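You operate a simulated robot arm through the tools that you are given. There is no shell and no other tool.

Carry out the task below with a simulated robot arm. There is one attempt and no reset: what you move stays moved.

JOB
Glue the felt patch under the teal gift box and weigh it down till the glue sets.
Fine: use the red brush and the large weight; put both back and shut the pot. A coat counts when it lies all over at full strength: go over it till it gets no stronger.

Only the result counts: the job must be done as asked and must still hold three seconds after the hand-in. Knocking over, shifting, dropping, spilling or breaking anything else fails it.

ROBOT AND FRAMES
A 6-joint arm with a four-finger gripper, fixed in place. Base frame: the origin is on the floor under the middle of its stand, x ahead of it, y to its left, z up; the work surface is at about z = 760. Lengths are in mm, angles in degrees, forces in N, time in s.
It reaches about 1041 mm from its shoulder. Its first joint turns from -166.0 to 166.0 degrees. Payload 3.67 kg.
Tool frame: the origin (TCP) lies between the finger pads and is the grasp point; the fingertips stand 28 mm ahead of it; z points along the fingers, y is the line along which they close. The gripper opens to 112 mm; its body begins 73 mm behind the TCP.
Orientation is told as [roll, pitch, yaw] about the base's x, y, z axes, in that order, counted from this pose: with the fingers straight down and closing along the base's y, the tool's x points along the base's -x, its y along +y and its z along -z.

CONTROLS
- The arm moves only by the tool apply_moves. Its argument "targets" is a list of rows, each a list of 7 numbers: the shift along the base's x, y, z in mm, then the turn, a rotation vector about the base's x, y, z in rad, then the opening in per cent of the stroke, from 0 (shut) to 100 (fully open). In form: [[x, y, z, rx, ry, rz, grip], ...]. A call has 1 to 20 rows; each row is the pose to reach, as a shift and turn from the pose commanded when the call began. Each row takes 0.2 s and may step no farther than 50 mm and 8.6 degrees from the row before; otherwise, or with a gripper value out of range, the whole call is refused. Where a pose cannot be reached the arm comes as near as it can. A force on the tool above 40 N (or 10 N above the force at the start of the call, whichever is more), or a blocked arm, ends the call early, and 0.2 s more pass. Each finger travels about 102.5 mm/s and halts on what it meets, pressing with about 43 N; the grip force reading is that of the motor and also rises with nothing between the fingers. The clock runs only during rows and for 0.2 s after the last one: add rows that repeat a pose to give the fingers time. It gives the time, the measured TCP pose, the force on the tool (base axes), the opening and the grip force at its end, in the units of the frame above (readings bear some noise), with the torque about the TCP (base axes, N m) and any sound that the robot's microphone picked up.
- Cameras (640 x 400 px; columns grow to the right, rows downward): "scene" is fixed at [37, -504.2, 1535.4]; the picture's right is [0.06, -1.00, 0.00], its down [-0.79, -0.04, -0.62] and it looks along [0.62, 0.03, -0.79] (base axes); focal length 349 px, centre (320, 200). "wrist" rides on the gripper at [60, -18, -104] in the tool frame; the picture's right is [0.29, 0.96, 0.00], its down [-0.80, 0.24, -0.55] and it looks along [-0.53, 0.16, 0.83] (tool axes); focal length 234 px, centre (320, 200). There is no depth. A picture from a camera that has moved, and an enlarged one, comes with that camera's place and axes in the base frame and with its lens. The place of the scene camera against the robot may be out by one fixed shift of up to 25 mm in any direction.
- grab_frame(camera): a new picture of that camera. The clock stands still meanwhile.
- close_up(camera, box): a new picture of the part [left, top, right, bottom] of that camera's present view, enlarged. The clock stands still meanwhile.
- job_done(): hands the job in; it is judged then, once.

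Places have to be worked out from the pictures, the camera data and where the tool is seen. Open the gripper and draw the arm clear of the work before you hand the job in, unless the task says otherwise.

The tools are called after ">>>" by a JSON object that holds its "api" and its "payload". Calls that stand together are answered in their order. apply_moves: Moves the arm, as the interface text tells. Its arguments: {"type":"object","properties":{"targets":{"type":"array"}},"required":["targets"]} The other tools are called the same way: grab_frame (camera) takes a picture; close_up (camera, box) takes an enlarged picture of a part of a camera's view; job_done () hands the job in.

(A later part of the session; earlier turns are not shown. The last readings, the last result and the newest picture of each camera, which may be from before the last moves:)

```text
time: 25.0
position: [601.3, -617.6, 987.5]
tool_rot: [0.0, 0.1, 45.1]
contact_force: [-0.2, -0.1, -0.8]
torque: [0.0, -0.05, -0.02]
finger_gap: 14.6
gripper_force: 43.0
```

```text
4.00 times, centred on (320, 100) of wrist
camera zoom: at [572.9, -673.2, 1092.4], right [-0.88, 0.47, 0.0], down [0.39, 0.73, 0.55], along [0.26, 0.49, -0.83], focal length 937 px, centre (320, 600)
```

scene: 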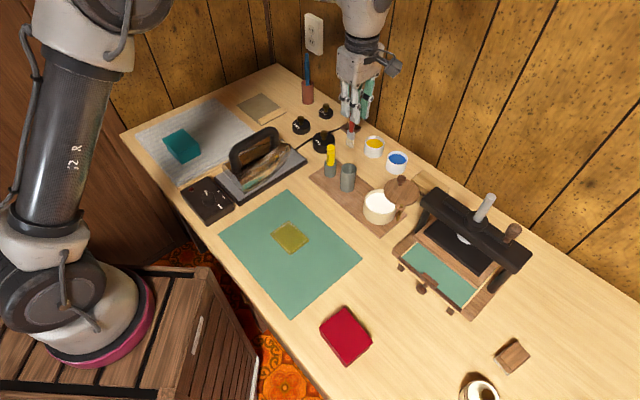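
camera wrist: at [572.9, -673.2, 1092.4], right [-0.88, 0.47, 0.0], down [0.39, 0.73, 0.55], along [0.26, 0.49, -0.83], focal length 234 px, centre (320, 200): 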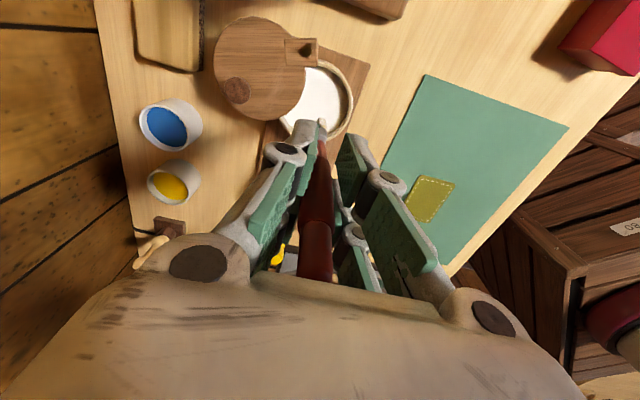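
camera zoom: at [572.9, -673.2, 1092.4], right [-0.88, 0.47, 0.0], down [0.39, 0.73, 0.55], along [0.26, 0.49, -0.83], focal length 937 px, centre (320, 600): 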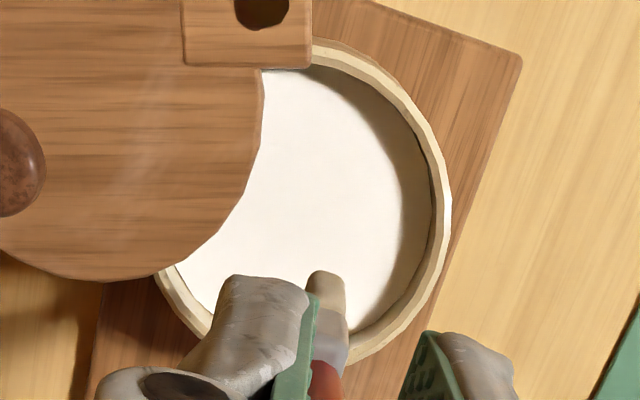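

The tip is about 11 mm from the pot's centre and inside the opening. I'll dip it to about z 803 and lift it back out.

>>> {"api": "apply_moves", "payload": {"targets": [[1, -3, -20, 0, 0, 0, 0], [1, -3, -40, 0, 0, 0, 0], [1, -3, -52, 0, 0, 0, 0], [1, -3, -62, 0, 0, 0, 0], [1, -3, -62, 0, 0, 0, 0]]}}

>>> {"api": "close_up", "payload": {"camera": "wrist", "box": [240, 0, 380, 150]}}

>>> {"api": "close_up", "payload": {"camera": "scene", "box": [340, 140, 430, 230]}}

```text
time: 26.2
position: [602.4, -620.7, 930.8]
tool_rot: [-0.4, 0.0, 45.1]
contact_force: [0.5, 1.7, 39.8]
torque: [0.15, 0.01, 0.01]
finger_gap: 14.9
gripper_force: 42.4
```

```text
2.67 times, centred on (310, 75) of wrist
camera zoom: at [574.4, -676.0, 1034.2], right [-0.88, 0.47, -0.01], down [0.39, 0.74, 0.55], along [0.26, 0.48, -0.83], focal length 624 px, centre (347, 533)
```

zoom: 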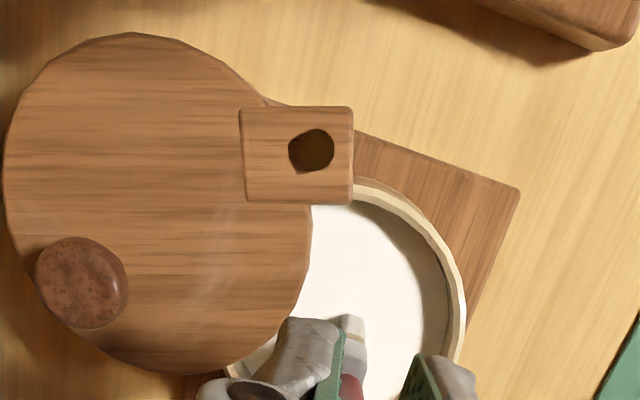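

```text
4.44 times, centred on (385, 185) of scene
camera zoom: at [37.0, -504.2, 1535.4], right [0.06, -1.0, 0.0], down [-0.79, -0.04, -0.62], along [0.62, 0.03, -0.79], focal length 1553 px, centre (31, 267)
```

zoom: 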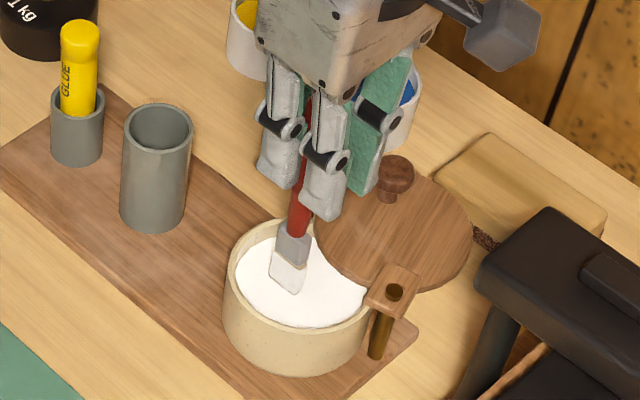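

The bristles met the glue's firm bottom at tip height of about 808 and now look white. I'll lift out and check the brush in the grip.

>>> {"api": "apply_moves", "payload": {"targets": [[0, 0, 10, 0, 0, 0, 0], [0, 0, 30, 0, 0, 0, 0], [0, 0, 60, 0, 0, 0, 0], [0, 0, 60, 0, 0, 0, 0]]}}

>>> {"api": "close_up", "payload": {"camera": "wrist", "box": [270, 50, 370, 150]}}

>>> {"api": "close_up", "payload": {"camera": "scene", "box": [340, 140, 430, 230]}}

```text
time: 27.2
position: [603.4, -619.7, 987.8]
tool_rot: [0.0, 0.0, 45.1]
contact_force: [0.5, -0.5, 0.0]
torque: [0.01, -0.01, -0.02]
finger_gap: 14.8
gripper_force: 42.6
```

```text
4.00 times, centred on (320, 100) of wrist
camera zoom: at [574.5, -676.0, 1091.2], right [-0.88, 0.47, 0.0], down [0.39, 0.73, 0.55], along [0.26, 0.49, -0.83], focal length 937 px, centre (320, 600)
```

zoom: 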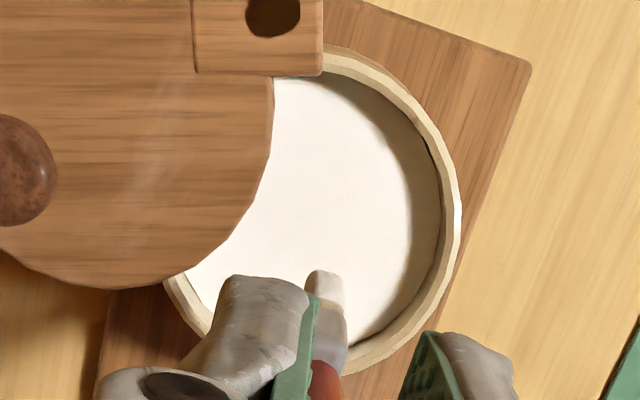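

```text
4.44 times, centred on (385, 185) of scene
camera zoom: at [37.0, -504.2, 1535.4], right [0.06, -1.0, 0.0], down [-0.79, -0.04, -0.62], along [0.62, 0.03, -0.79], focal length 1553 px, centre (31, 267)
```

zoom: 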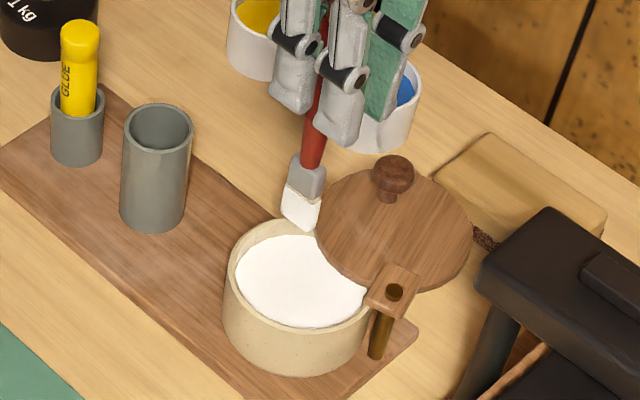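

The bristles are coated white and the brush hasn't slipped. I'll carry it over to hover above the patch.

>>> {"api": "apply_moves", "payload": {"targets": [[-15, 40, 0, 0, 0, 0, 0], [-30, 80, 0, 0, 0, 0, 0], [-45, 120, 0, 0, 0, 0, 0], [-60, 165, 0, 0, 0, 0, 0], [-72, 200, -20, 0, 0, 0, 0], [-80, 226, -55, 0, 0, 0, 0], [-80, 226, -70, 0, 0, 0, 0]]}}

>>> {"api": "grab_frame", "payload": {"camera": "wrist"}}

>>> {"api": "close_up", "payload": {"camera": "wrist", "box": [240, 40, 400, 180]}}

>>> {"api": "close_up", "payload": {"camera": "scene", "box": [250, 170, 340, 270]}}

```text
time: 28.8
position: [522.1, -395.5, 916.0]
tool_rot: [0.0, 0.0, 45.1]
contact_force: [0.6, -0.2, -1.5]
torque: [-0.02, -0.04, -0.01]
finger_gap: 15.0
gripper_force: 42.6
```

```text
taken
camera wrist: at [493.7, -450.8, 1021.3], right [-0.88, 0.47, 0.0], down [0.39, 0.73, 0.55], along [0.26, 0.49, -0.83], focal length 234 px, centre (320, 200)
```

wrist: 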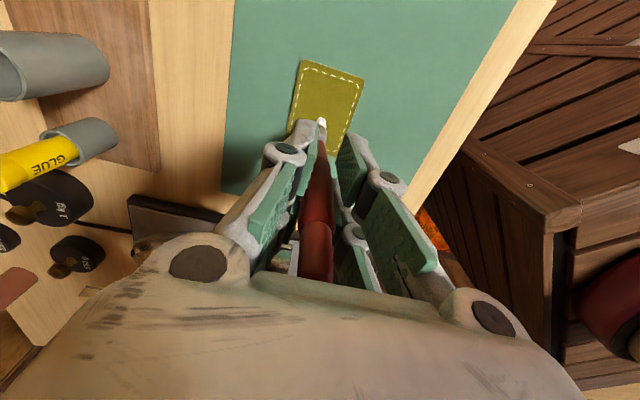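

```text
2.86 times, centred on (320, 110) of wrist
camera zoom: at [493.7, -450.8, 1021.3], right [-0.88, 0.47, 0.0], down [0.39, 0.73, 0.55], along [0.26, 0.49, -0.83], focal length 669 px, centre (320, 457)
```

zoom: 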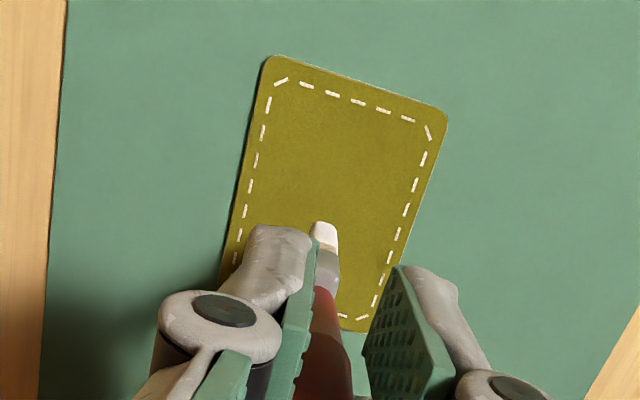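

```text
4.00 times, centred on (295, 220) of scene
camera zoom: at [37.0, -504.2, 1535.4], right [0.06, -1.0, 0.0], down [-0.79, -0.04, -0.62], along [0.62, 0.03, -0.79], focal length 1397 px, centre (420, 120)
```

zoom: 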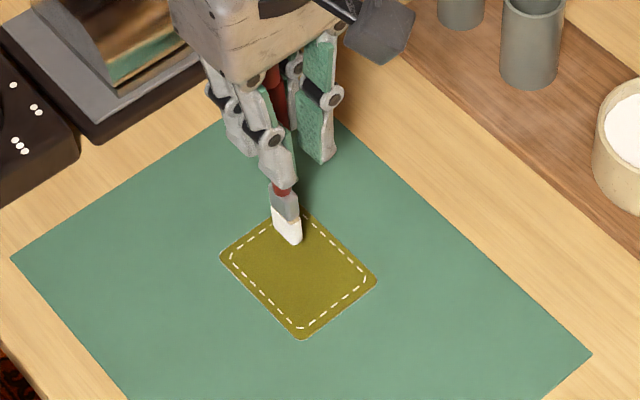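

The patch position agrees with my earlier estimate. I'll zoom on the bristles to pin down their footprint centre before touching the felt.

>>> {"api": "close_up", "payload": {"camera": "scene", "box": [275, 205, 335, 265]}}

>>> {"api": "close_up", "payload": {"camera": "wrist", "box": [300, 100, 345, 145]}}

```text
6.67 times, centred on (305, 235) of scene
camera zoom: at [37.0, -504.2, 1535.4], right [0.06, -1.0, 0.0], down [-0.79, -0.04, -0.62], along [0.62, 0.03, -0.79], focal length 2329 px, centre (420, -33)
```

zoom: 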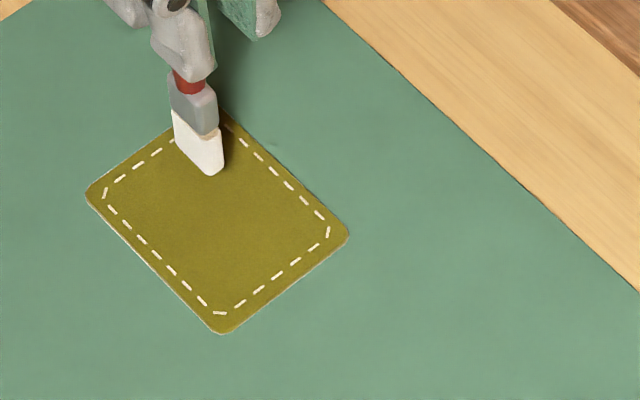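

```text
8.89 times, centred on (322, 122) of wrist
camera zoom: at [493.7, -450.8, 1021.3], right [-0.88, 0.47, 0.0], down [0.39, 0.73, 0.55], along [0.26, 0.49, -0.83], focal length 2082 px, centre (298, 889)
```

zoom: 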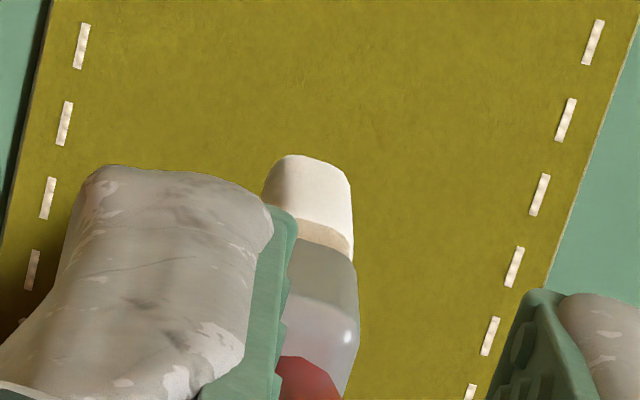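

Combining both cameras, the bristle footprint is about 20 x 7.5 mm, centred near (+4,+3,-118) from the TCP. I'll line it up over the patch's middle and lower it gently to find contact.

>>> {"api": "apply_moves", "payload": {"targets": [[-5, -4, -15, 0, 0, 0, 0], [-5, -4, -26, 0, 0, 0, 0], [-5, -4, -31, 0, 0, 0, 0]]}}

>>> {"api": "close_up", "payload": {"camera": "scene", "box": [265, 205, 325, 265]}}

>>> {"api": "close_up", "payload": {"camera": "wrist", "box": [270, 60, 370, 160]}}

```text
time: 29.6
position: [517.0, -399.3, 886.2]
tool_rot: [0.0, 0.0, 45.1]
contact_force: [-1.2, 0.7, 14.7]
torque: [0.12, 0.05, 0.04]
finger_gap: 14.7
gripper_force: 43.4
```

```text
6.67 times, centred on (295, 235) of scene
camera zoom: at [37.0, -504.2, 1535.4], right [0.06, -1.0, 0.0], down [-0.79, -0.04, -0.62], along [0.62, 0.03, -0.79], focal length 2329 px, centre (487, -33)
```

zoom: 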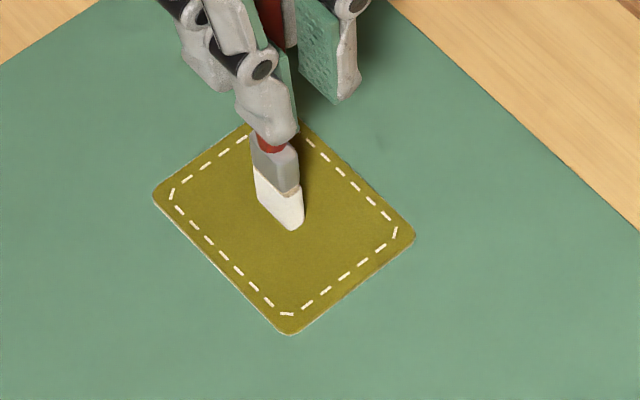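

```text
4.00 times, centred on (320, 110) of wrist
camera zoom: at [489.1, -454.5, 990.6], right [-0.88, 0.47, 0.0], down [0.39, 0.73, 0.55], along [0.26, 0.49, -0.83], focal length 937 px, centre (320, 560)
```

zoom: 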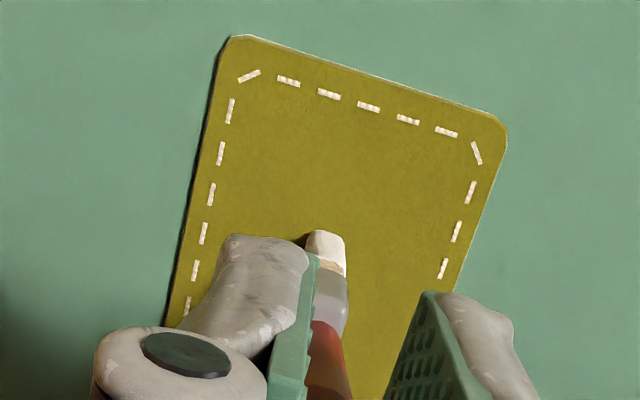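

Contact begins at about TCP z 888. I'll lift a little and make one light test stroke across the patch at its near end to see how the coat shows.

>>> {"api": "apply_moves", "payload": {"targets": [[0, 0, 10, 0, 0, 0, 0], [-43.3, -3.3, 10, 0, 0, 0, 0], [-43.3, -3.3, 4, 0, 0, 0, 0], [-43.3, -3.3, 1.5, 0, 0, 0, 0], [-35.4, -11.2, 1.5, 0, 0, 0, 0], [-27.5, -19.1, 1.5, 0, 0, 0, 0], [-19.5, -27.1, 1.5, 0, 0, 0, 0], [-11.6, -35.0, 1.5, 0, 0, 0, 0], [-3.7, -42.9, 1.5, 0, 0, 0, 0]]}}

>>> {"api": "close_up", "payload": {"camera": "scene", "box": [265, 205, 325, 265]}}

>>> {"api": "close_up", "payload": {"camera": "wrist", "box": [270, 60, 420, 210]}}

```text
time: 31.6
position: [514.1, -441.4, 887.6]
tool_rot: [0.1, 0.0, 45.0]
contact_force: [-0.3, 0.9, 1.8]
torque: [0.07, 0.09, -0.03]
finger_gap: 14.6
gripper_force: 42.9
```

```text
6.67 times, centred on (295, 235) of scene
camera zoom: at [37.0, -504.2, 1535.4], right [0.06, -1.0, 0.0], down [-0.79, -0.04, -0.62], along [0.62, 0.03, -0.79], focal length 2329 px, centre (487, -33)
```

zoom: 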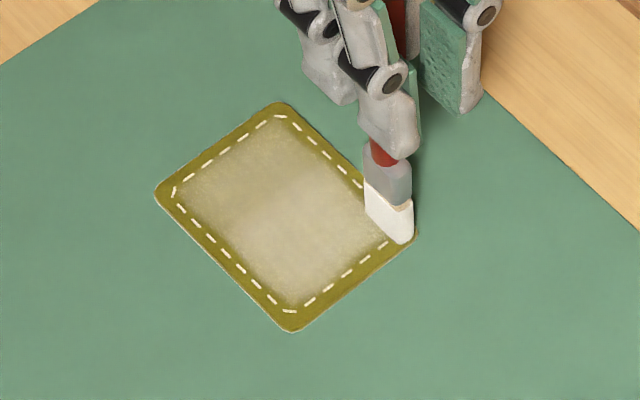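

```text
2.67 times, centred on (345, 135) of wrist
camera zoom: at [485.4, -497.3, 991.5], right [-0.88, 0.47, 0.0], down [0.39, 0.73, 0.55], along [0.26, 0.49, -0.83], focal length 624 px, centre (253, 373)
```

zoom: 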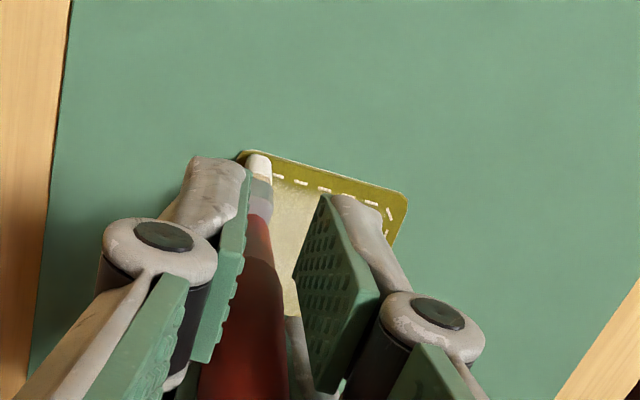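

The coat shows faint white over the whole area inside the stitching, so each stroke builds it up. I'll carry on with a light raster over the rest of the patch.

>>> {"api": "apply_moves", "payload": {"targets": [[11.3, 11.3, 0, 0, 0, 0, 0], [3.4, 19.2, 0, 0, 0, 0, 0], [-4.5, 27.1, 0, 0, 0, 0, 0], [-12.5, 35.1, 0, 0, 0, 0, 0], [-20.4, 43.0, 0, 0, 0, 0, 0], [-28.3, 50.9, 0, 0, 0, 0, 0], [-17.0, 62.2, 0, 0, 0, 0, 0], [-9.1, 54.3, 0, 0, 0, 0, 0], [-1.1, 46.3, 0, 0, 0, 0, 0], [6.8, 38.4, 0, 0, 0, 0, 0], [14.7, 30.5, 0, 0, 0, 0, 0], [22.6, 22.6, 0, 0, 0, 0, 0], [33.9, 33.9, 0, 0, 0, 0, 0], [26.0, 41.8, 0, 0, 0, 0, 0], [18.1, 49.7, 0, 0, 0, 0, 0], [10.1, 57.7, 0, 0, 0, 0, 0], [2.2, 65.6, 0, 0, 0, 0, 0], [-5.7, 73.5, 0, 0, 0, 0, 0], [5.6, 84.8, 0, 0, 0, 0, 0]]}}

>>> {"api": "close_up", "payload": {"camera": "scene", "box": [265, 205, 325, 265]}}

>>> {"api": "close_up", "payload": {"camera": "wrist", "box": [230, 40, 380, 190]}}

```text
time: 35.6
position: [519.8, -358.3, 887.0]
tool_rot: [-0.1, 0.0, 45.1]
contact_force: [-0.5, -0.4, 0.8]
torque: [-0.08, 0.04, 0.02]
finger_gap: 14.7
gripper_force: 43.1
```

```text
6.67 times, centred on (295, 235) of scene
camera zoom: at [37.0, -504.2, 1535.4], right [0.06, -1.0, 0.0], down [-0.79, -0.04, -0.62], along [0.62, 0.03, -0.79], focal length 2329 px, centre (487, -33)
```

zoom: 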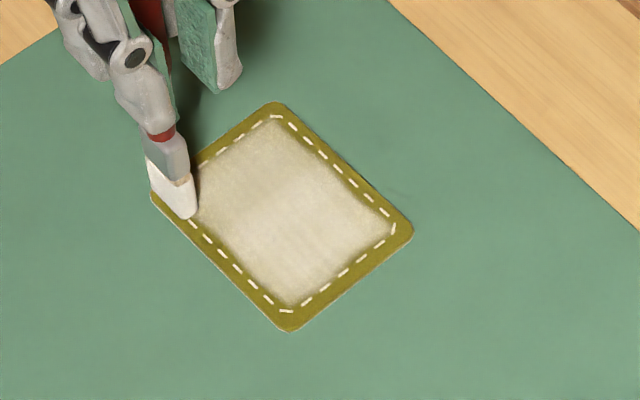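

```text
2.67 times, centred on (305, 115) of wrist
camera zoom: at [491.0, -413.0, 991.3], right [-0.88, 0.47, 0.0], down [0.39, 0.73, 0.55], along [0.26, 0.49, -0.83], focal length 624 px, centre (360, 427)
```

zoom: 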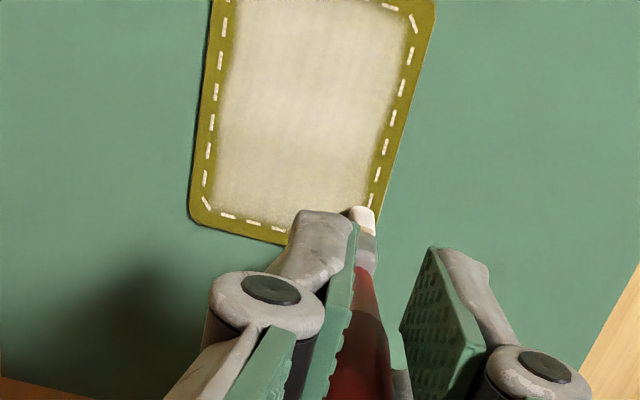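

The coat is getting stronger but is still uneven. I'll stroke the far strip and start a second pass with slightly more pressure.

>>> {"api": "apply_moves", "payload": {"targets": [[7.9, -7.9, -0.4, 0, 0, 0, 0], [15.8, -15.8, -0.4, 0, 0, 0, 0], [23.8, -23.8, -0.4, 0, 0, 0, 0], [31.7, -31.7, -0.4, 0, 0, 0, 0], [39.6, -39.6, -0.4, 0, 0, 0, 0], [28.3, -50.9, -0.4, 0, 0, 0, 0], [20.4, -43.0, -0.4, 0, 0, 0, 0], [12.5, -35.1, -0.4, 0, 0, 0, 0], [4.5, -27.1, -0.4, 0, 0, 0, 0], [-3.4, -19.2, -0.4, 0, 0, 0, 0], [-11.3, -11.3, -0.4, 0, 0, 0, 0], [-22.6, -22.6, -0.4, 0, 0, 0, 0], [-14.7, -30.5, -0.4, 0, 0, 0, 0], [-6.8, -38.4, -0.4, 0, 0, 0, 0], [1.1, -46.3, -0.4, 0, 0, 0, 0], [9.1, -54.3, -0.4, 0, 0, 0, 0], [17.0, -62.2, -0.4, 0, 0, 0, 0], [5.7, -73.5, -0.4, 0, 0, 0, 0], [-2.2, -65.6, -0.4, 0, 0, 0, 0], [-10.1, -57.7, -0.4, 0, 0, 0, 0]]}}

>>> {"api": "close_up", "payload": {"camera": "scene", "box": [265, 205, 325, 265]}}

>>> {"api": "close_up", "payload": {"camera": "wrist", "box": [250, 20, 400, 170]}}

```text
time: 39.8
position: [509.8, -414.9, 886.0]
tool_rot: [0.1, 0.0, 45.1]
contact_force: [1.0, -0.1, 4.8]
torque: [-0.04, -0.26, -0.02]
finger_gap: 14.7
gripper_force: 43.1
```

```text
6.67 times, centred on (295, 235) of scene
camera zoom: at [37.0, -504.2, 1535.4], right [0.06, -1.0, 0.0], down [-0.79, -0.04, -0.62], along [0.62, 0.03, -0.79], focal length 2329 px, centre (487, -33)
```

zoom: 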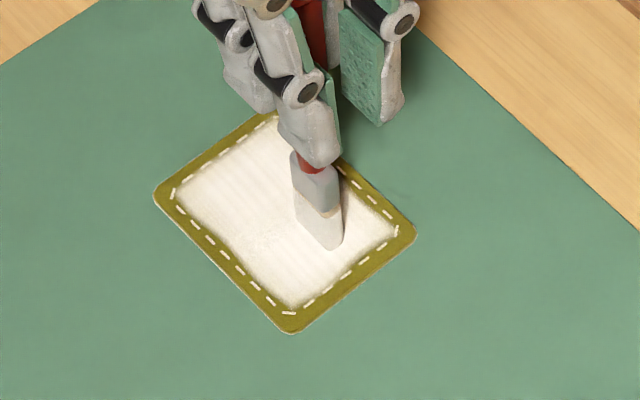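

```text
2.67 times, centred on (325, 95) of wrist
camera zoom: at [480.9, -470.4, 990.8], right [-0.88, 0.47, 0.0], down [0.39, 0.73, 0.55], along [0.26, 0.49, -0.83], focal length 624 px, centre (307, 480)
```

zoom: 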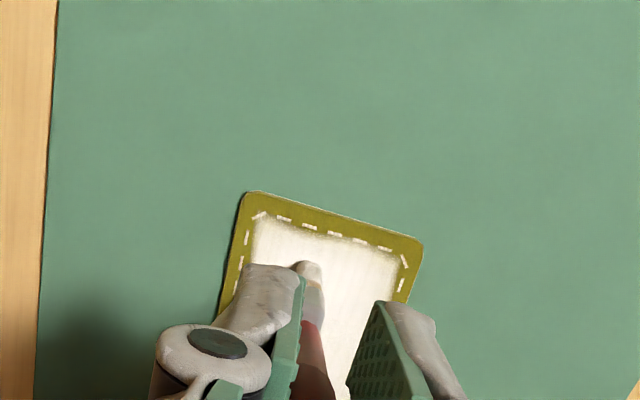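

It is nearly white. I'll keep going over the remaining strips, especially the near end.

>>> {"api": "apply_moves", "payload": {"targets": [[-7.9, 7.9, 0, 0, 0, 0, 0], [-15.8, 15.8, 0, 0, 0, 0, 0], [-23.8, 23.8, 0, 0, 0, 0, 0], [-35.1, 12.5, 0, 0, 0, 0, 0], [-27.2, 4.6, 0, 0, 0, 0, 0], [-19.2, -3.4, 0, 0, 0, 0, 0], [-11.3, -11.3, 0, 0, 0, 0, 0], [-3.4, -19.2, 0, 0, 0, 0, 0], [4.5, -27.1, 0, 0, 0, 0, 0], [10.2, -21.4, 0, 0, 0, 0, 0], [2.3, -13.5, 0, 0, 0, 0, 0], [-5.6, -5.6, 0, 0, 0, 0, 0], [-13.6, 2.4, 0, 0, 0, 0, 0], [-21.5, 10.3, 0, 0, 0, 0, 0], [-29.4, 18.2, 0, 0, 0, 0, 0], [-18.1, 29.5, 0, 0, 0, 0, 0], [-10.2, 21.6, 0, 0, 0, 0, 0], [-2.3, 13.7, 0, 0, 0, 0, 0], [5.7, 5.7, 0, 0, 0, 0, 0], [13.6, -2.2, 0, 0, 0, 0, 0]]}}

>>> {"api": "close_up", "payload": {"camera": "scene", "box": [265, 205, 325, 265]}}

>>> {"api": "close_up", "payload": {"camera": "wrist", "box": [250, 20, 400, 170]}}

```text
time: 44.0
position: [522.4, -417.2, 887.5]
tool_rot: [0.0, 0.0, 45.1]
contact_force: [-0.7, 1.7, 4.6]
torque: [0.13, 0.03, 0.02]
finger_gap: 14.8
gripper_force: 42.3
```

```text
6.67 times, centred on (295, 235) of scene
camera zoom: at [37.0, -504.2, 1535.4], right [0.06, -1.0, 0.0], down [-0.79, -0.04, -0.62], along [0.62, 0.03, -0.79], focal length 2329 px, centre (487, -33)
```

zoom: 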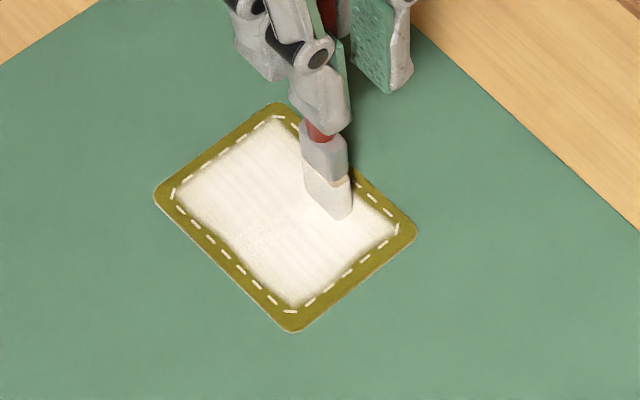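

```text
2.67 times, centred on (325, 95) of wrist
camera zoom: at [494.3, -472.4, 990.8], right [-0.88, 0.47, 0.0], down [0.39, 0.73, 0.55], along [0.26, 0.49, -0.83], focal length 624 px, centre (307, 480)
```

zoom: 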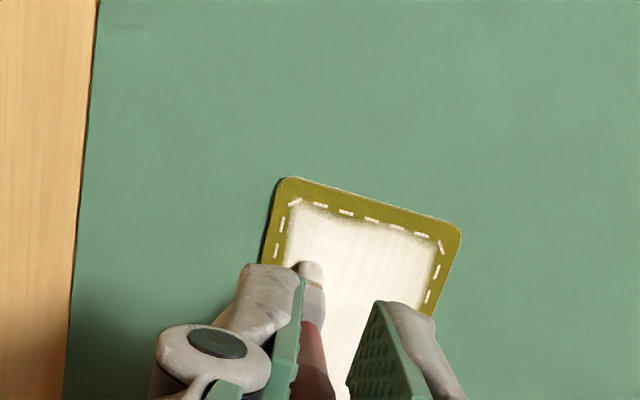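

It looks close to full strength. I'll do another pass over the far half and lift off to compare.

>>> {"api": "apply_moves", "payload": {"targets": [[7.9, -7.9, 0, 0, 0, 0, 0], [19.2, 3.4, 0, 0, 0, 0, 0], [11.3, 11.3, 0, 0, 0, 0, 0], [3.4, 19.2, 0, 0, 0, 0, 0], [-4.5, 27.1, 0, 0, 0, 0, 0], [-12.5, 35.1, 0, 0, 0, 0, 0], [-20.4, 43.0, 0, 0, 0, 0, 0], [-9.1, 54.3, 0, 0, 0, 0, 0], [-1.1, 46.3, 0, 0, 0, 0, 0], [6.8, 38.4, 0, 0, 0, 0, 0], [14.7, 30.5, 0, 0, 0, 0, 0], [22.6, 22.6, 0, 0, 0, 0, 0], [30.5, 14.7, 0, 0, 0, 0, 0], [36.2, 20.4, 0, 0, 0, 0, 0], [28.3, 28.3, 0, 0, 0, 0, 0], [20.4, 36.2, 0, 0, 0, 0, 0], [12.4, 44.2, 0, 0, 0, 0, 0], [4.5, 52.1, 0, 0, 0, 0, 0], [-3.4, 60, 0, 0, 0, 0, 0], [-3.4, 60, 15, 0, 0, 0, 0]]}}

>>> {"api": "close_up", "payload": {"camera": "scene", "box": [265, 205, 325, 265]}}

>>> {"api": "close_up", "payload": {"camera": "wrist", "box": [230, 20, 380, 170]}}

```text
time: 48.2
position: [519.7, -356.1, 901.4]
tool_rot: [0.1, 0.0, 45.0]
contact_force: [0.4, -0.9, -0.2]
torque: [0.01, 0.06, 0.0]
finger_gap: 15.1
gripper_force: 43.1
```

```text
6.67 times, centred on (295, 235) of scene
camera zoom: at [37.0, -504.2, 1535.4], right [0.06, -1.0, 0.0], down [-0.79, -0.04, -0.62], along [0.62, 0.03, -0.79], focal length 2329 px, centre (487, -33)
```

zoom: 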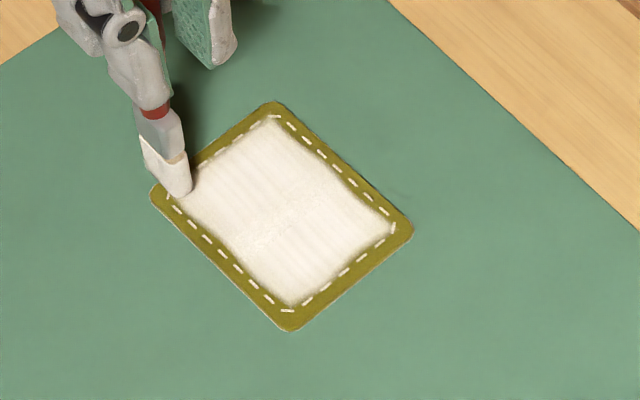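

```text
2.67 times, centred on (305, 95) of wrist
camera zoom: at [491.2, -412.5, 1005.7], right [-0.88, 0.47, 0.0], down [0.39, 0.73, 0.55], along [0.26, 0.49, -0.83], focal length 624 px, centre (360, 480)
```

zoom: 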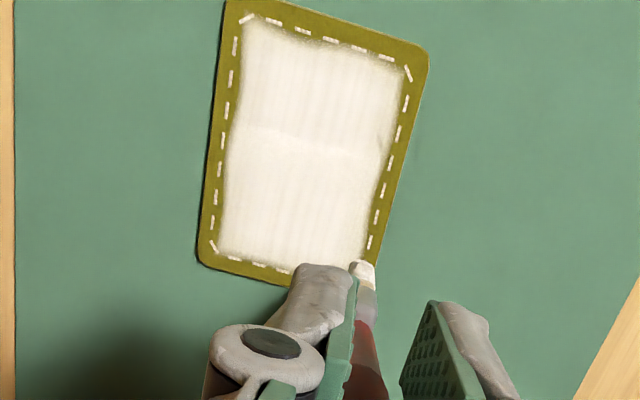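

The coat looks full and even, but the bristles may be running low. To be sure that it gets no stronger, I'll reload the brush and go over the patch once more.

>>> {"api": "apply_moves", "payload": {"targets": [[0, 0, 40, 0, 0, 0, 0], [5, -15, 80, 0, 0, 0, 0], [19, -60, 87, 0, 0, 0, 0], [32, -105, 87, 0, 0, 0, 0], [46, -150, 87, 0, 0, 0, 0], [59, -195, 87, 0, 0, 0, 0], [72, -240, 87, 0, 0, 0, 0], [80.5, -268.5, 87, 0, 0, 0, 0], [80.5, -268.5, 60, 0, 0, 0, 0], [80.5, -268.5, 38, 0, 0, 0, 0], [80.5, -268.5, 31, 0, 0, 0, 0], [80.5, -268.5, 28.5, 0, 0, 0, 0]]}}

>>> {"api": "close_up", "payload": {"camera": "scene", "box": [340, 140, 430, 230]}}

>>> {"api": "close_up", "payload": {"camera": "scene", "box": [265, 205, 325, 265]}}

```text
time: 50.8
position: [600.0, -624.7, 930.1]
tool_rot: [0.0, 0.0, 45.1]
contact_force: [0.7, 0.0, -1.8]
torque: [-0.02, -0.01, 0.0]
finger_gap: 14.8
gripper_force: 43.1
```

```text
4.44 times, centred on (385, 185) of scene
camera zoom: at [37.0, -504.2, 1535.4], right [0.06, -1.0, 0.0], down [-0.79, -0.04, -0.62], along [0.62, 0.03, -0.79], focal length 1553 px, centre (31, 267)
```

zoom: 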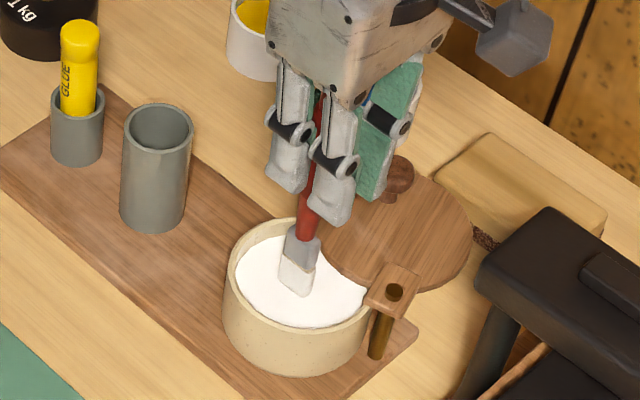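

```text
6.67 times, centred on (295, 235) of scene
camera zoom: at [37.0, -504.2, 1535.4], right [0.06, -1.0, 0.0], down [-0.79, -0.04, -0.62], along [0.62, 0.03, -0.79], focal length 2329 px, centre (487, -33)
```

zoom: 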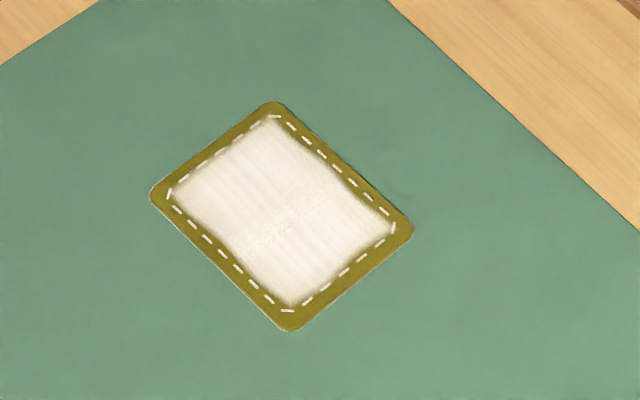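

No contact yet at this height, so I'll lower a few millimetres more into the glue.

>>> {"api": "apply_moves", "payload": {"targets": [[0, 0, -2, 0, 0, 0, 0], [0, 0, -4, 0, 0, 0, 0], [0, 0, -5, 0, 0, 0, 0]]}}

>>> {"api": "close_up", "payload": {"camera": "scene", "box": [340, 140, 430, 230]}}

```text
time: 51.7
position: [600.9, -626.1, 929.9]
tool_rot: [-0.4, 0.1, 45.1]
contact_force: [-0.1, 0.8, 12.8]
torque: [0.15, 0.05, 0.03]
finger_gap: 14.5
gripper_force: 43.1
stopped in row 3: the force on the tool passed its limit at 46 N (the readings are from after the stop); the commanded pose is now the measured one
```

```text
4.44 times, centred on (385, 185) of scene
camera zoom: at [37.0, -504.2, 1535.4], right [0.06, -1.0, 0.0], down [-0.79, -0.04, -0.62], along [0.62, 0.03, -0.79], focal length 1553 px, centre (31, 267)
```

zoom: 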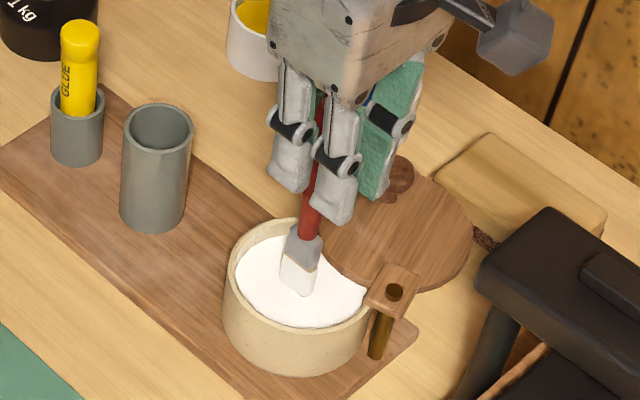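

The brush pressed on the glue and stopped at the force limit. I'll lift out and check the bristles.

>>> {"api": "apply_moves", "payload": {"targets": [[0, 0, 15, 0, 0, 0, 0], [0, 0, 40, 0, 0, 0, 0], [0, 0, 58, 0, 0, 0, 0]]}}

>>> {"api": "close_up", "payload": {"camera": "scene", "box": [350, 140, 430, 220]}}

>>> {"api": "close_up", "payload": {"camera": "wrist", "box": [270, 50, 370, 150]}}

```text
time: 52.5
position: [599.5, -627.2, 987.4]
tool_rot: [-0.3, 0.1, 45.1]
contact_force: [-0.5, -0.6, -0.7]
torque: [-0.01, 0.01, 0.0]
finger_gap: 14.7
gripper_force: 43.1
```

```text
5.00 times, centred on (390, 180) of scene
camera zoom: at [37.0, -504.2, 1535.4], right [0.06, -1.0, 0.0], down [-0.79, -0.04, -0.62], along [0.62, 0.03, -0.79], focal length 1747 px, centre (-30, 300)
```

zoom: 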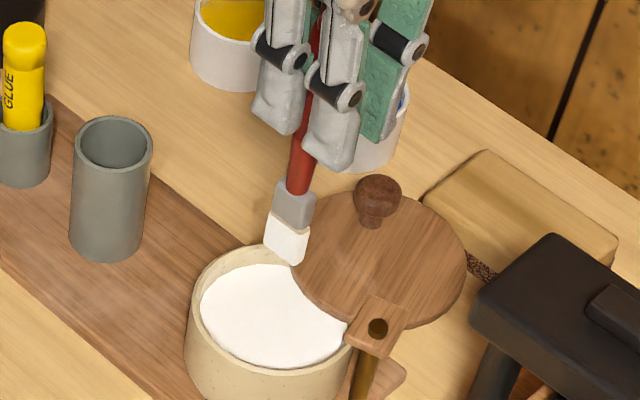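

```text
4.00 times, centred on (320, 100) of wrist
camera zoom: at [571.6, -681.9, 1090.4], right [-0.88, 0.47, 0.0], down [0.39, 0.74, 0.55], along [0.26, 0.48, -0.83], focal length 937 px, centre (320, 600)
```

zoom: 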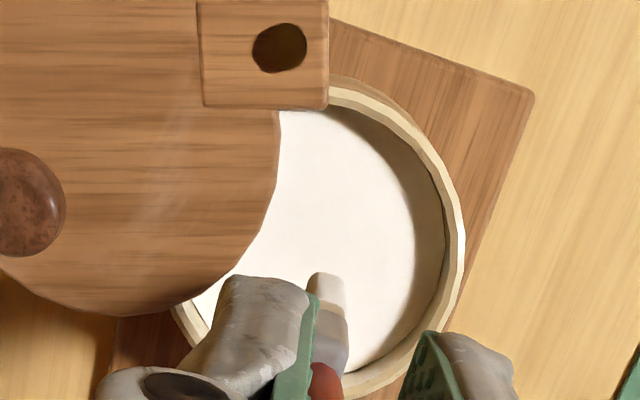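

The bristles are bright white again. Back to the patch's near-end corner, just above contact.

>>> {"api": "apply_moves", "payload": {"targets": [[-21, 37, 0, 0, 0, 0, 0], [-42, 75, 0, 0, 0, 0, 0], [-63, 113, 0, 0, 0, 0, 0], [-84, 151, 0, 0, 0, 0, 0], [-105, 188, -20, 0, 0, 0, 0], [-125.6, 224.9, -50, 0, 0, 0, 0], [-125.6, 224.9, -90, 0, 0, 0, 0], [-125.6, 224.9, -98, 0, 0, 0, 0]]}}

>>> {"api": "close_up", "payload": {"camera": "scene", "box": [265, 205, 325, 265]}}

>>> {"api": "close_up", "payload": {"camera": "wrist", "box": [250, 50, 400, 200]}}

```text
refused: row 6 steps farther than a row can; nothing moved
```

```text
6.67 times, centred on (295, 235) of scene
camera zoom: at [37.0, -504.2, 1535.4], right [0.06, -1.0, 0.0], down [-0.79, -0.04, -0.62], along [0.62, 0.03, -0.79], focal length 2329 px, centre (487, -33)
```

zoom: 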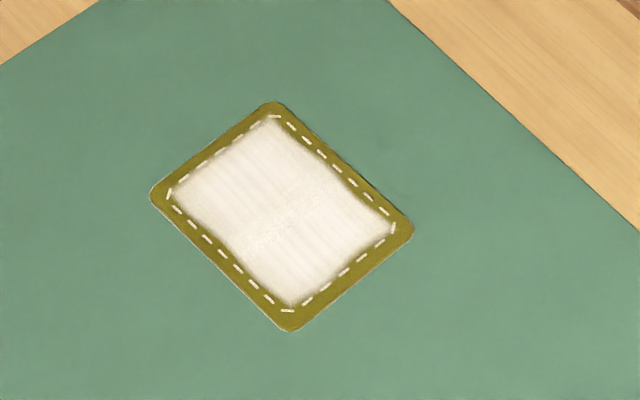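

```text
2.67 times, centred on (325, 125) of wrist
camera zoom: at [571.6, -681.9, 1090.4], right [-0.88, 0.47, 0.0], down [0.39, 0.74, 0.55], along [0.26, 0.48, -0.83], focal length 624 px, centre (307, 400)
```

zoom: 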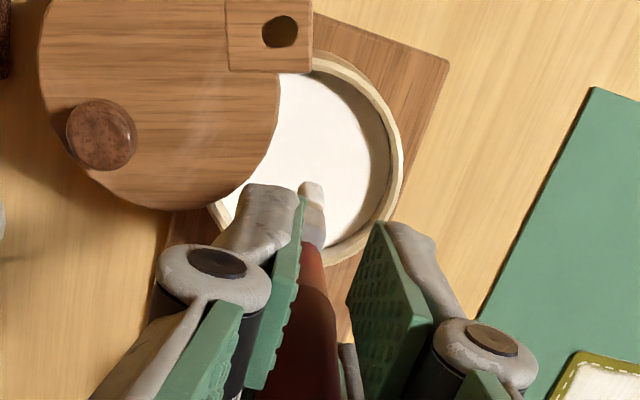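

A row stepped too far; I'll resend with shorter steps.

>>> {"api": "apply_moves", "payload": {"targets": [[-21, 37, 0, 0, 0, 0, 0], [-42, 75, 0, 0, 0, 0, 0], [-63, 113, 0, 0, 0, 0, 0], [-84, 151, 0, 0, 0, 0, 0], [-105, 188, -15, 0, 0, 0, 0], [-125.6, 224.9, -30, 0, 0, 0, 0], [-125.6, 224.9, -75, 0, 0, 0, 0], [-125.6, 224.9, -97, 0, 0, 0, 0], [-125.6, 224.9, -99, 0, 0, 0, 0]]}}

>>> {"api": "close_up", "payload": {"camera": "scene", "box": [265, 205, 325, 265]}}

```text
time: 54.5
position: [474.7, -402.9, 886.1]
tool_rot: [-0.3, 0.2, 45.1]
contact_force: [0.5, -0.2, 1.3]
torque: [0.02, -0.02, 0.01]
finger_gap: 14.4
gripper_force: 43.2
```

```text
6.67 times, centred on (295, 235) of scene
camera zoom: at [37.0, -504.2, 1535.4], right [0.06, -1.0, 0.0], down [-0.79, -0.04, -0.62], along [0.62, 0.03, -0.79], focal length 2329 px, centre (487, -33)
```

zoom: 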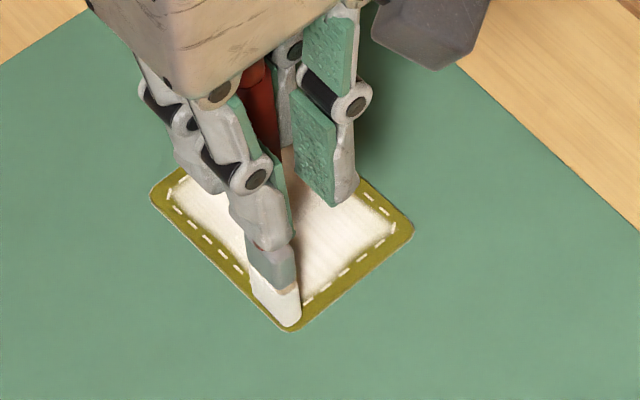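

The bristles are just touching. I'll make another full raster with light pressure.

>>> {"api": "apply_moves", "payload": {"targets": [[7.9, -7.9, -1.5, 0, 0, 0, 0], [15.8, -15.8, -1.5, 0, 0, 0, 0], [23.8, -23.8, -1.5, 0, 0, 0, 0], [31.7, -31.7, -1.5, 0, 0, 0, 0], [39.6, -39.6, -1.5, 0, 0, 0, 0], [50.9, -28.3, -1.5, 0, 0, 0, 0], [43.0, -20.4, -1.5, 0, 0, 0, 0], [35.1, -12.5, -1.5, 0, 0, 0, 0], [27.1, -4.5, -1.5, 0, 0, 0, 0], [19.2, 3.4, -1.5, 0, 0, 0, 0], [11.3, 11.3, -1.5, 0, 0, 0, 0], [22.6, 22.6, -1.5, 0, 0, 0, 0], [30.5, 14.7, -1.5, 0, 0, 0, 0], [38.4, 6.8, -1.5, 0, 0, 0, 0], [46.4, -1.2, -1.5, 0, 0, 0, 0], [54.3, -9.1, -1.5, 0, 0, 0, 0], [62.2, -17.0, -1.5, 0, 0, 0, 0], [73.5, -5.7, -1.5, 0, 0, 0, 0], [65.6, 2.2, -1.5, 0, 0, 0, 0], [57.7, 10.1, -1.5, 0, 0, 0, 0]]}}

>>> {"api": "close_up", "payload": {"camera": "scene", "box": [265, 205, 325, 265]}}

>>> {"api": "close_up", "payload": {"camera": "wrist", "box": [250, 20, 400, 170]}}

```text
time: 58.7
position: [533.9, -391.3, 885.1]
tool_rot: [-0.3, 0.0, 45.0]
contact_force: [0.6, -0.8, 4.1]
torque: [-0.07, -0.09, 0.0]
finger_gap: 14.7
gripper_force: 42.7
```

```text
6.67 times, centred on (295, 235) of scene
camera zoom: at [37.0, -504.2, 1535.4], right [0.06, -1.0, 0.0], down [-0.79, -0.04, -0.62], along [0.62, 0.03, -0.79], focal length 2329 px, centre (487, -33)
```

zoom: 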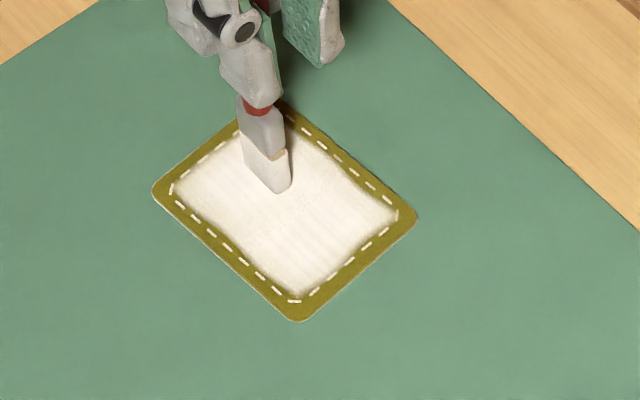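

```text
2.67 times, centred on (325, 95) of wrist
camera zoom: at [504.3, -446.7, 990.1], right [-0.88, 0.47, -0.01], down [0.39, 0.74, 0.55], along [0.26, 0.48, -0.83], focal length 624 px, centre (307, 480)
```

zoom: 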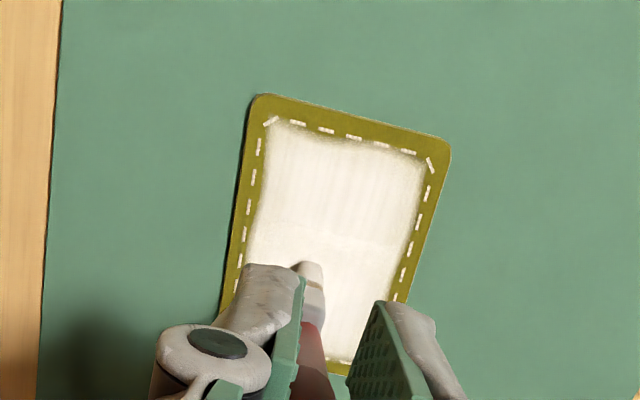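

The coat is whitening again, so the reload helped. I'll carry on over the far strips and back towards the middle.

>>> {"api": "apply_moves", "payload": {"targets": [[-7.9, 7.9, 0, 0, 0, 0, 0], [-15.8, 15.8, 0, 0, 0, 0, 0], [-23.8, 23.8, 0, 0, 0, 0, 0], [-12.5, 35.1, 0, 0, 0, 0, 0], [-4.6, 27.2, 0, 0, 0, 0, 0], [3.4, 19.2, 0, 0, 0, 0, 0], [11.3, 11.3, 0, 0, 0, 0, 0], [19.2, 3.4, 0, 0, 0, 0, 0], [27.1, -4.5, 0, 0, 0, 0, 0], [21.4, -10.2, 0, 0, 0, 0, 0], [13.5, -2.3, 0, 0, 0, 0, 0], [5.6, 5.6, 0, 0, 0, 0, 0], [-2.4, 13.6, 0, 0, 0, 0, 0], [-10.3, 21.5, 0, 0, 0, 0, 0], [-18.2, 29.4, 0, 0, 0, 0, 0], [-29.5, 18.1, 0, 0, 0, 0, 0], [-21.6, 10.2, 0, 0, 0, 0, 0], [-13.7, 2.3, 0, 0, 0, 0, 0], [-5.7, -5.7, 0, 0, 0, 0, 0], [2.2, -13.6, 0, 0, 0, 0, 0]]}}

>>> {"api": "close_up", "payload": {"camera": "scene", "box": [265, 205, 325, 265]}}

>>> {"api": "close_up", "payload": {"camera": "wrist", "box": [250, 20, 400, 170]}}

```text
time: 62.9
position: [535.1, -404.4, 886.0]
tool_rot: [-0.4, 0.1, 45.2]
contact_force: [-1.5, 1.4, 4.0]
torque: [0.15, 0.06, 0.0]
finger_gap: 15.0
gripper_force: 43.3
```

```text
6.67 times, centred on (295, 235) of scene
camera zoom: at [37.0, -504.2, 1535.4], right [0.06, -1.0, 0.0], down [-0.79, -0.04, -0.62], along [0.62, 0.03, -0.79], focal length 2329 px, centre (487, -33)
```

zoom: 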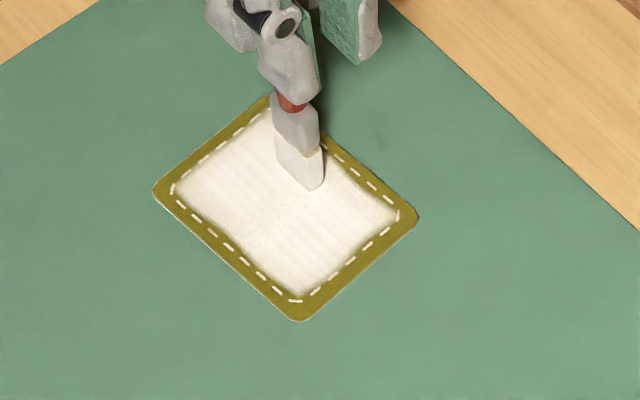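

```text
2.67 times, centred on (325, 95) of wrist
camera zoom: at [506.6, -459.7, 990.0], right [-0.88, 0.47, -0.01], down [0.39, 0.74, 0.55], along [0.26, 0.48, -0.83], focal length 624 px, centre (307, 480)
```

zoom: 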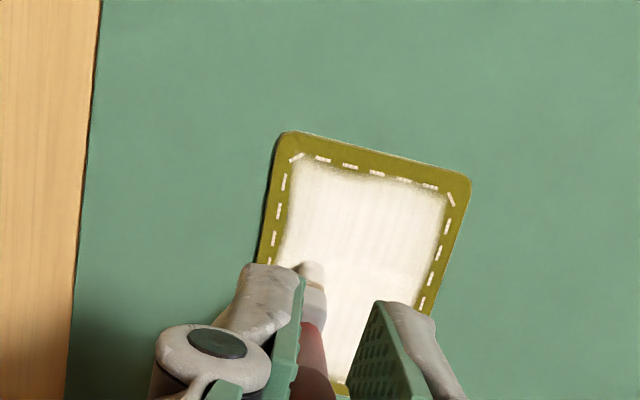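

Whiter still. I'll finish the near half and then lift off to judge the coat as a whole.

>>> {"api": "apply_moves", "payload": {"targets": [[7.9, -7.9, 0, 0, 0, 0, 0], [-3.4, -19.2, 0, 0, 0, 0, 0], [-11.3, -11.3, 0, 0, 0, 0, 0], [-19.2, -3.4, 0, 0, 0, 0, 0], [-27.1, 4.5, 0, 0, 0, 0, 0], [-35.1, 12.5, 0, 0, 0, 0, 0], [-43.0, 20.4, 0, 0, 0, 0, 0], [-54.3, 9.1, 0, 0, 0, 0, 0], [-46.4, 1.2, 0, 0, 0, 0, 0], [-38.5, -6.7, 0, 0, 0, 0, 0], [-30.5, -14.7, 0, 0, 0, 0, 0], [-22.6, -22.6, 0, 0, 0, 0, 0], [-14.7, -30.5, 0, 0, 0, 0, 0], [-20.4, -36.2, 0, 0, 0, 0, 0], [-28.3, -28.3, 0, 0, 0, 0, 0], [-36.2, -20.4, 0, 0, 0, 0, 0], [-44.2, -12.4, 0, 0, 0, 0, 0], [-52.1, -4.5, 0, 0, 0, 0, 0], [-60, 3.4, 0, 0, 0, 0, 0], [-60, 3.4, 20, 0, 0, 0, 0]]}}

>>> {"api": "close_up", "payload": {"camera": "scene", "box": [265, 205, 325, 265]}}

>>> {"api": "close_up", "payload": {"camera": "wrist", "box": [250, 50, 400, 200]}}

```text
time: 67.1
position: [474.8, -401.3, 904.6]
tool_rot: [-0.3, 0.1, 45.1]
contact_force: [-1.0, -0.3, -0.4]
torque: [0.01, 0.01, -0.01]
finger_gap: 14.9
gripper_force: 42.5
```

```text
6.67 times, centred on (295, 235) of scene
camera zoom: at [37.0, -504.2, 1535.4], right [0.06, -1.0, 0.0], down [-0.79, -0.04, -0.62], along [0.62, 0.03, -0.79], focal length 2329 px, centre (487, -33)
```

zoom: 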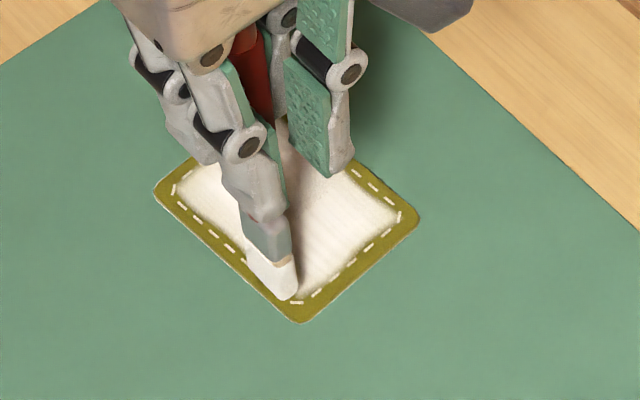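

```text
2.67 times, centred on (325, 125) of wrist
camera zoom: at [446.7, -456.5, 1009.3], right [-0.88, 0.47, 0.0], down [0.39, 0.74, 0.55], along [0.26, 0.48, -0.83], focal length 624 px, centre (307, 400)
```

zoom: 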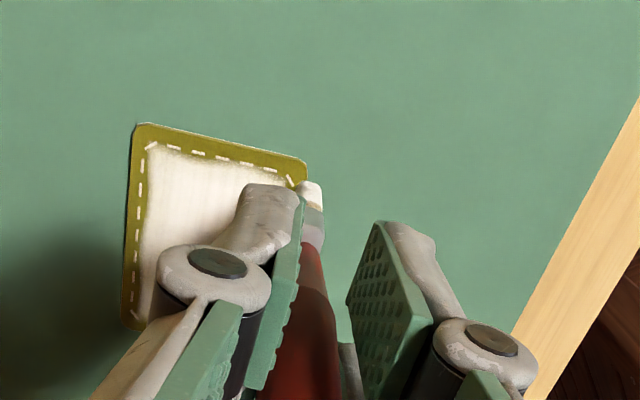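

I'll carry the brush off to the side to see the whole coat unobstructed.

>>> {"api": "apply_moves", "payload": {"targets": [[0, 0, 40, 0, 0, 0, 0], [20, -14, 75, 0, 0, 0, 0], [55, -38, 100, 0, 0, 0, 0], [95, -65, 110, 0, 0, 0, 0], [130, -92, 115, 0, 0, 0, 0]]}}

>>> {"api": "close_up", "payload": {"camera": "scene", "box": [265, 205, 325, 265]}}

>>> {"api": "close_up", "payload": {"camera": "wrist", "box": [280, 0, 480, 180]}}

```text
time: 68.3
position: [604.9, -493.1, 1021.3]
tool_rot: [-0.4, 0.1, 45.0]
contact_force: [-0.5, -0.1, -0.2]
torque: [0.0, 0.01, 0.05]
finger_gap: 15.1
gripper_force: 43.2
```

```text
6.67 times, centred on (295, 235) of scene
camera zoom: at [37.0, -504.2, 1535.4], right [0.06, -1.0, 0.0], down [-0.79, -0.04, -0.62], along [0.62, 0.03, -0.79], focal length 2329 px, centre (487, -33)
```

zoom: 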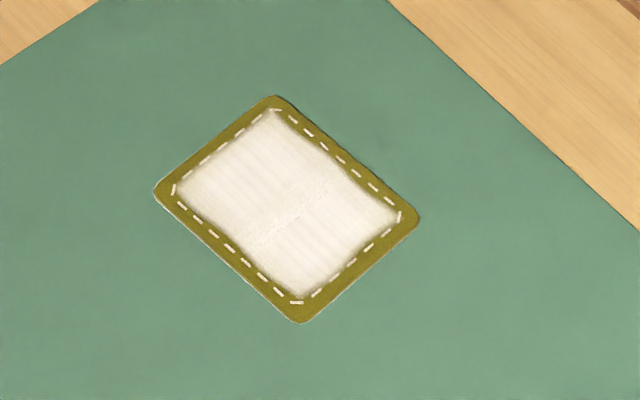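

```text
2.22 times, centred on (380, 90) of wrist
camera zoom: at [576.6, -548.9, 1125.9], right [-0.88, 0.47, -0.01], down [0.39, 0.74, 0.55], along [0.26, 0.48, -0.83], focal length 520 px, centre (187, 444)
```

zoom: 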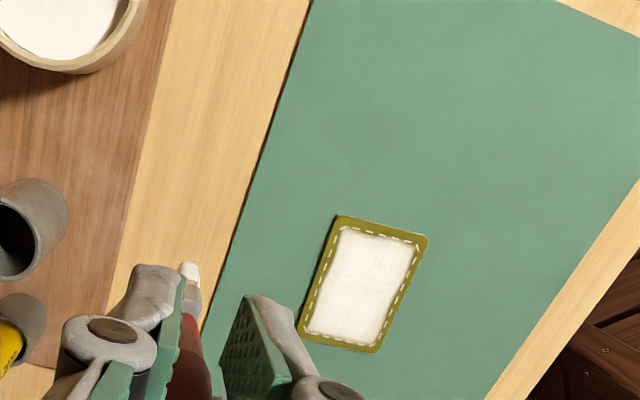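

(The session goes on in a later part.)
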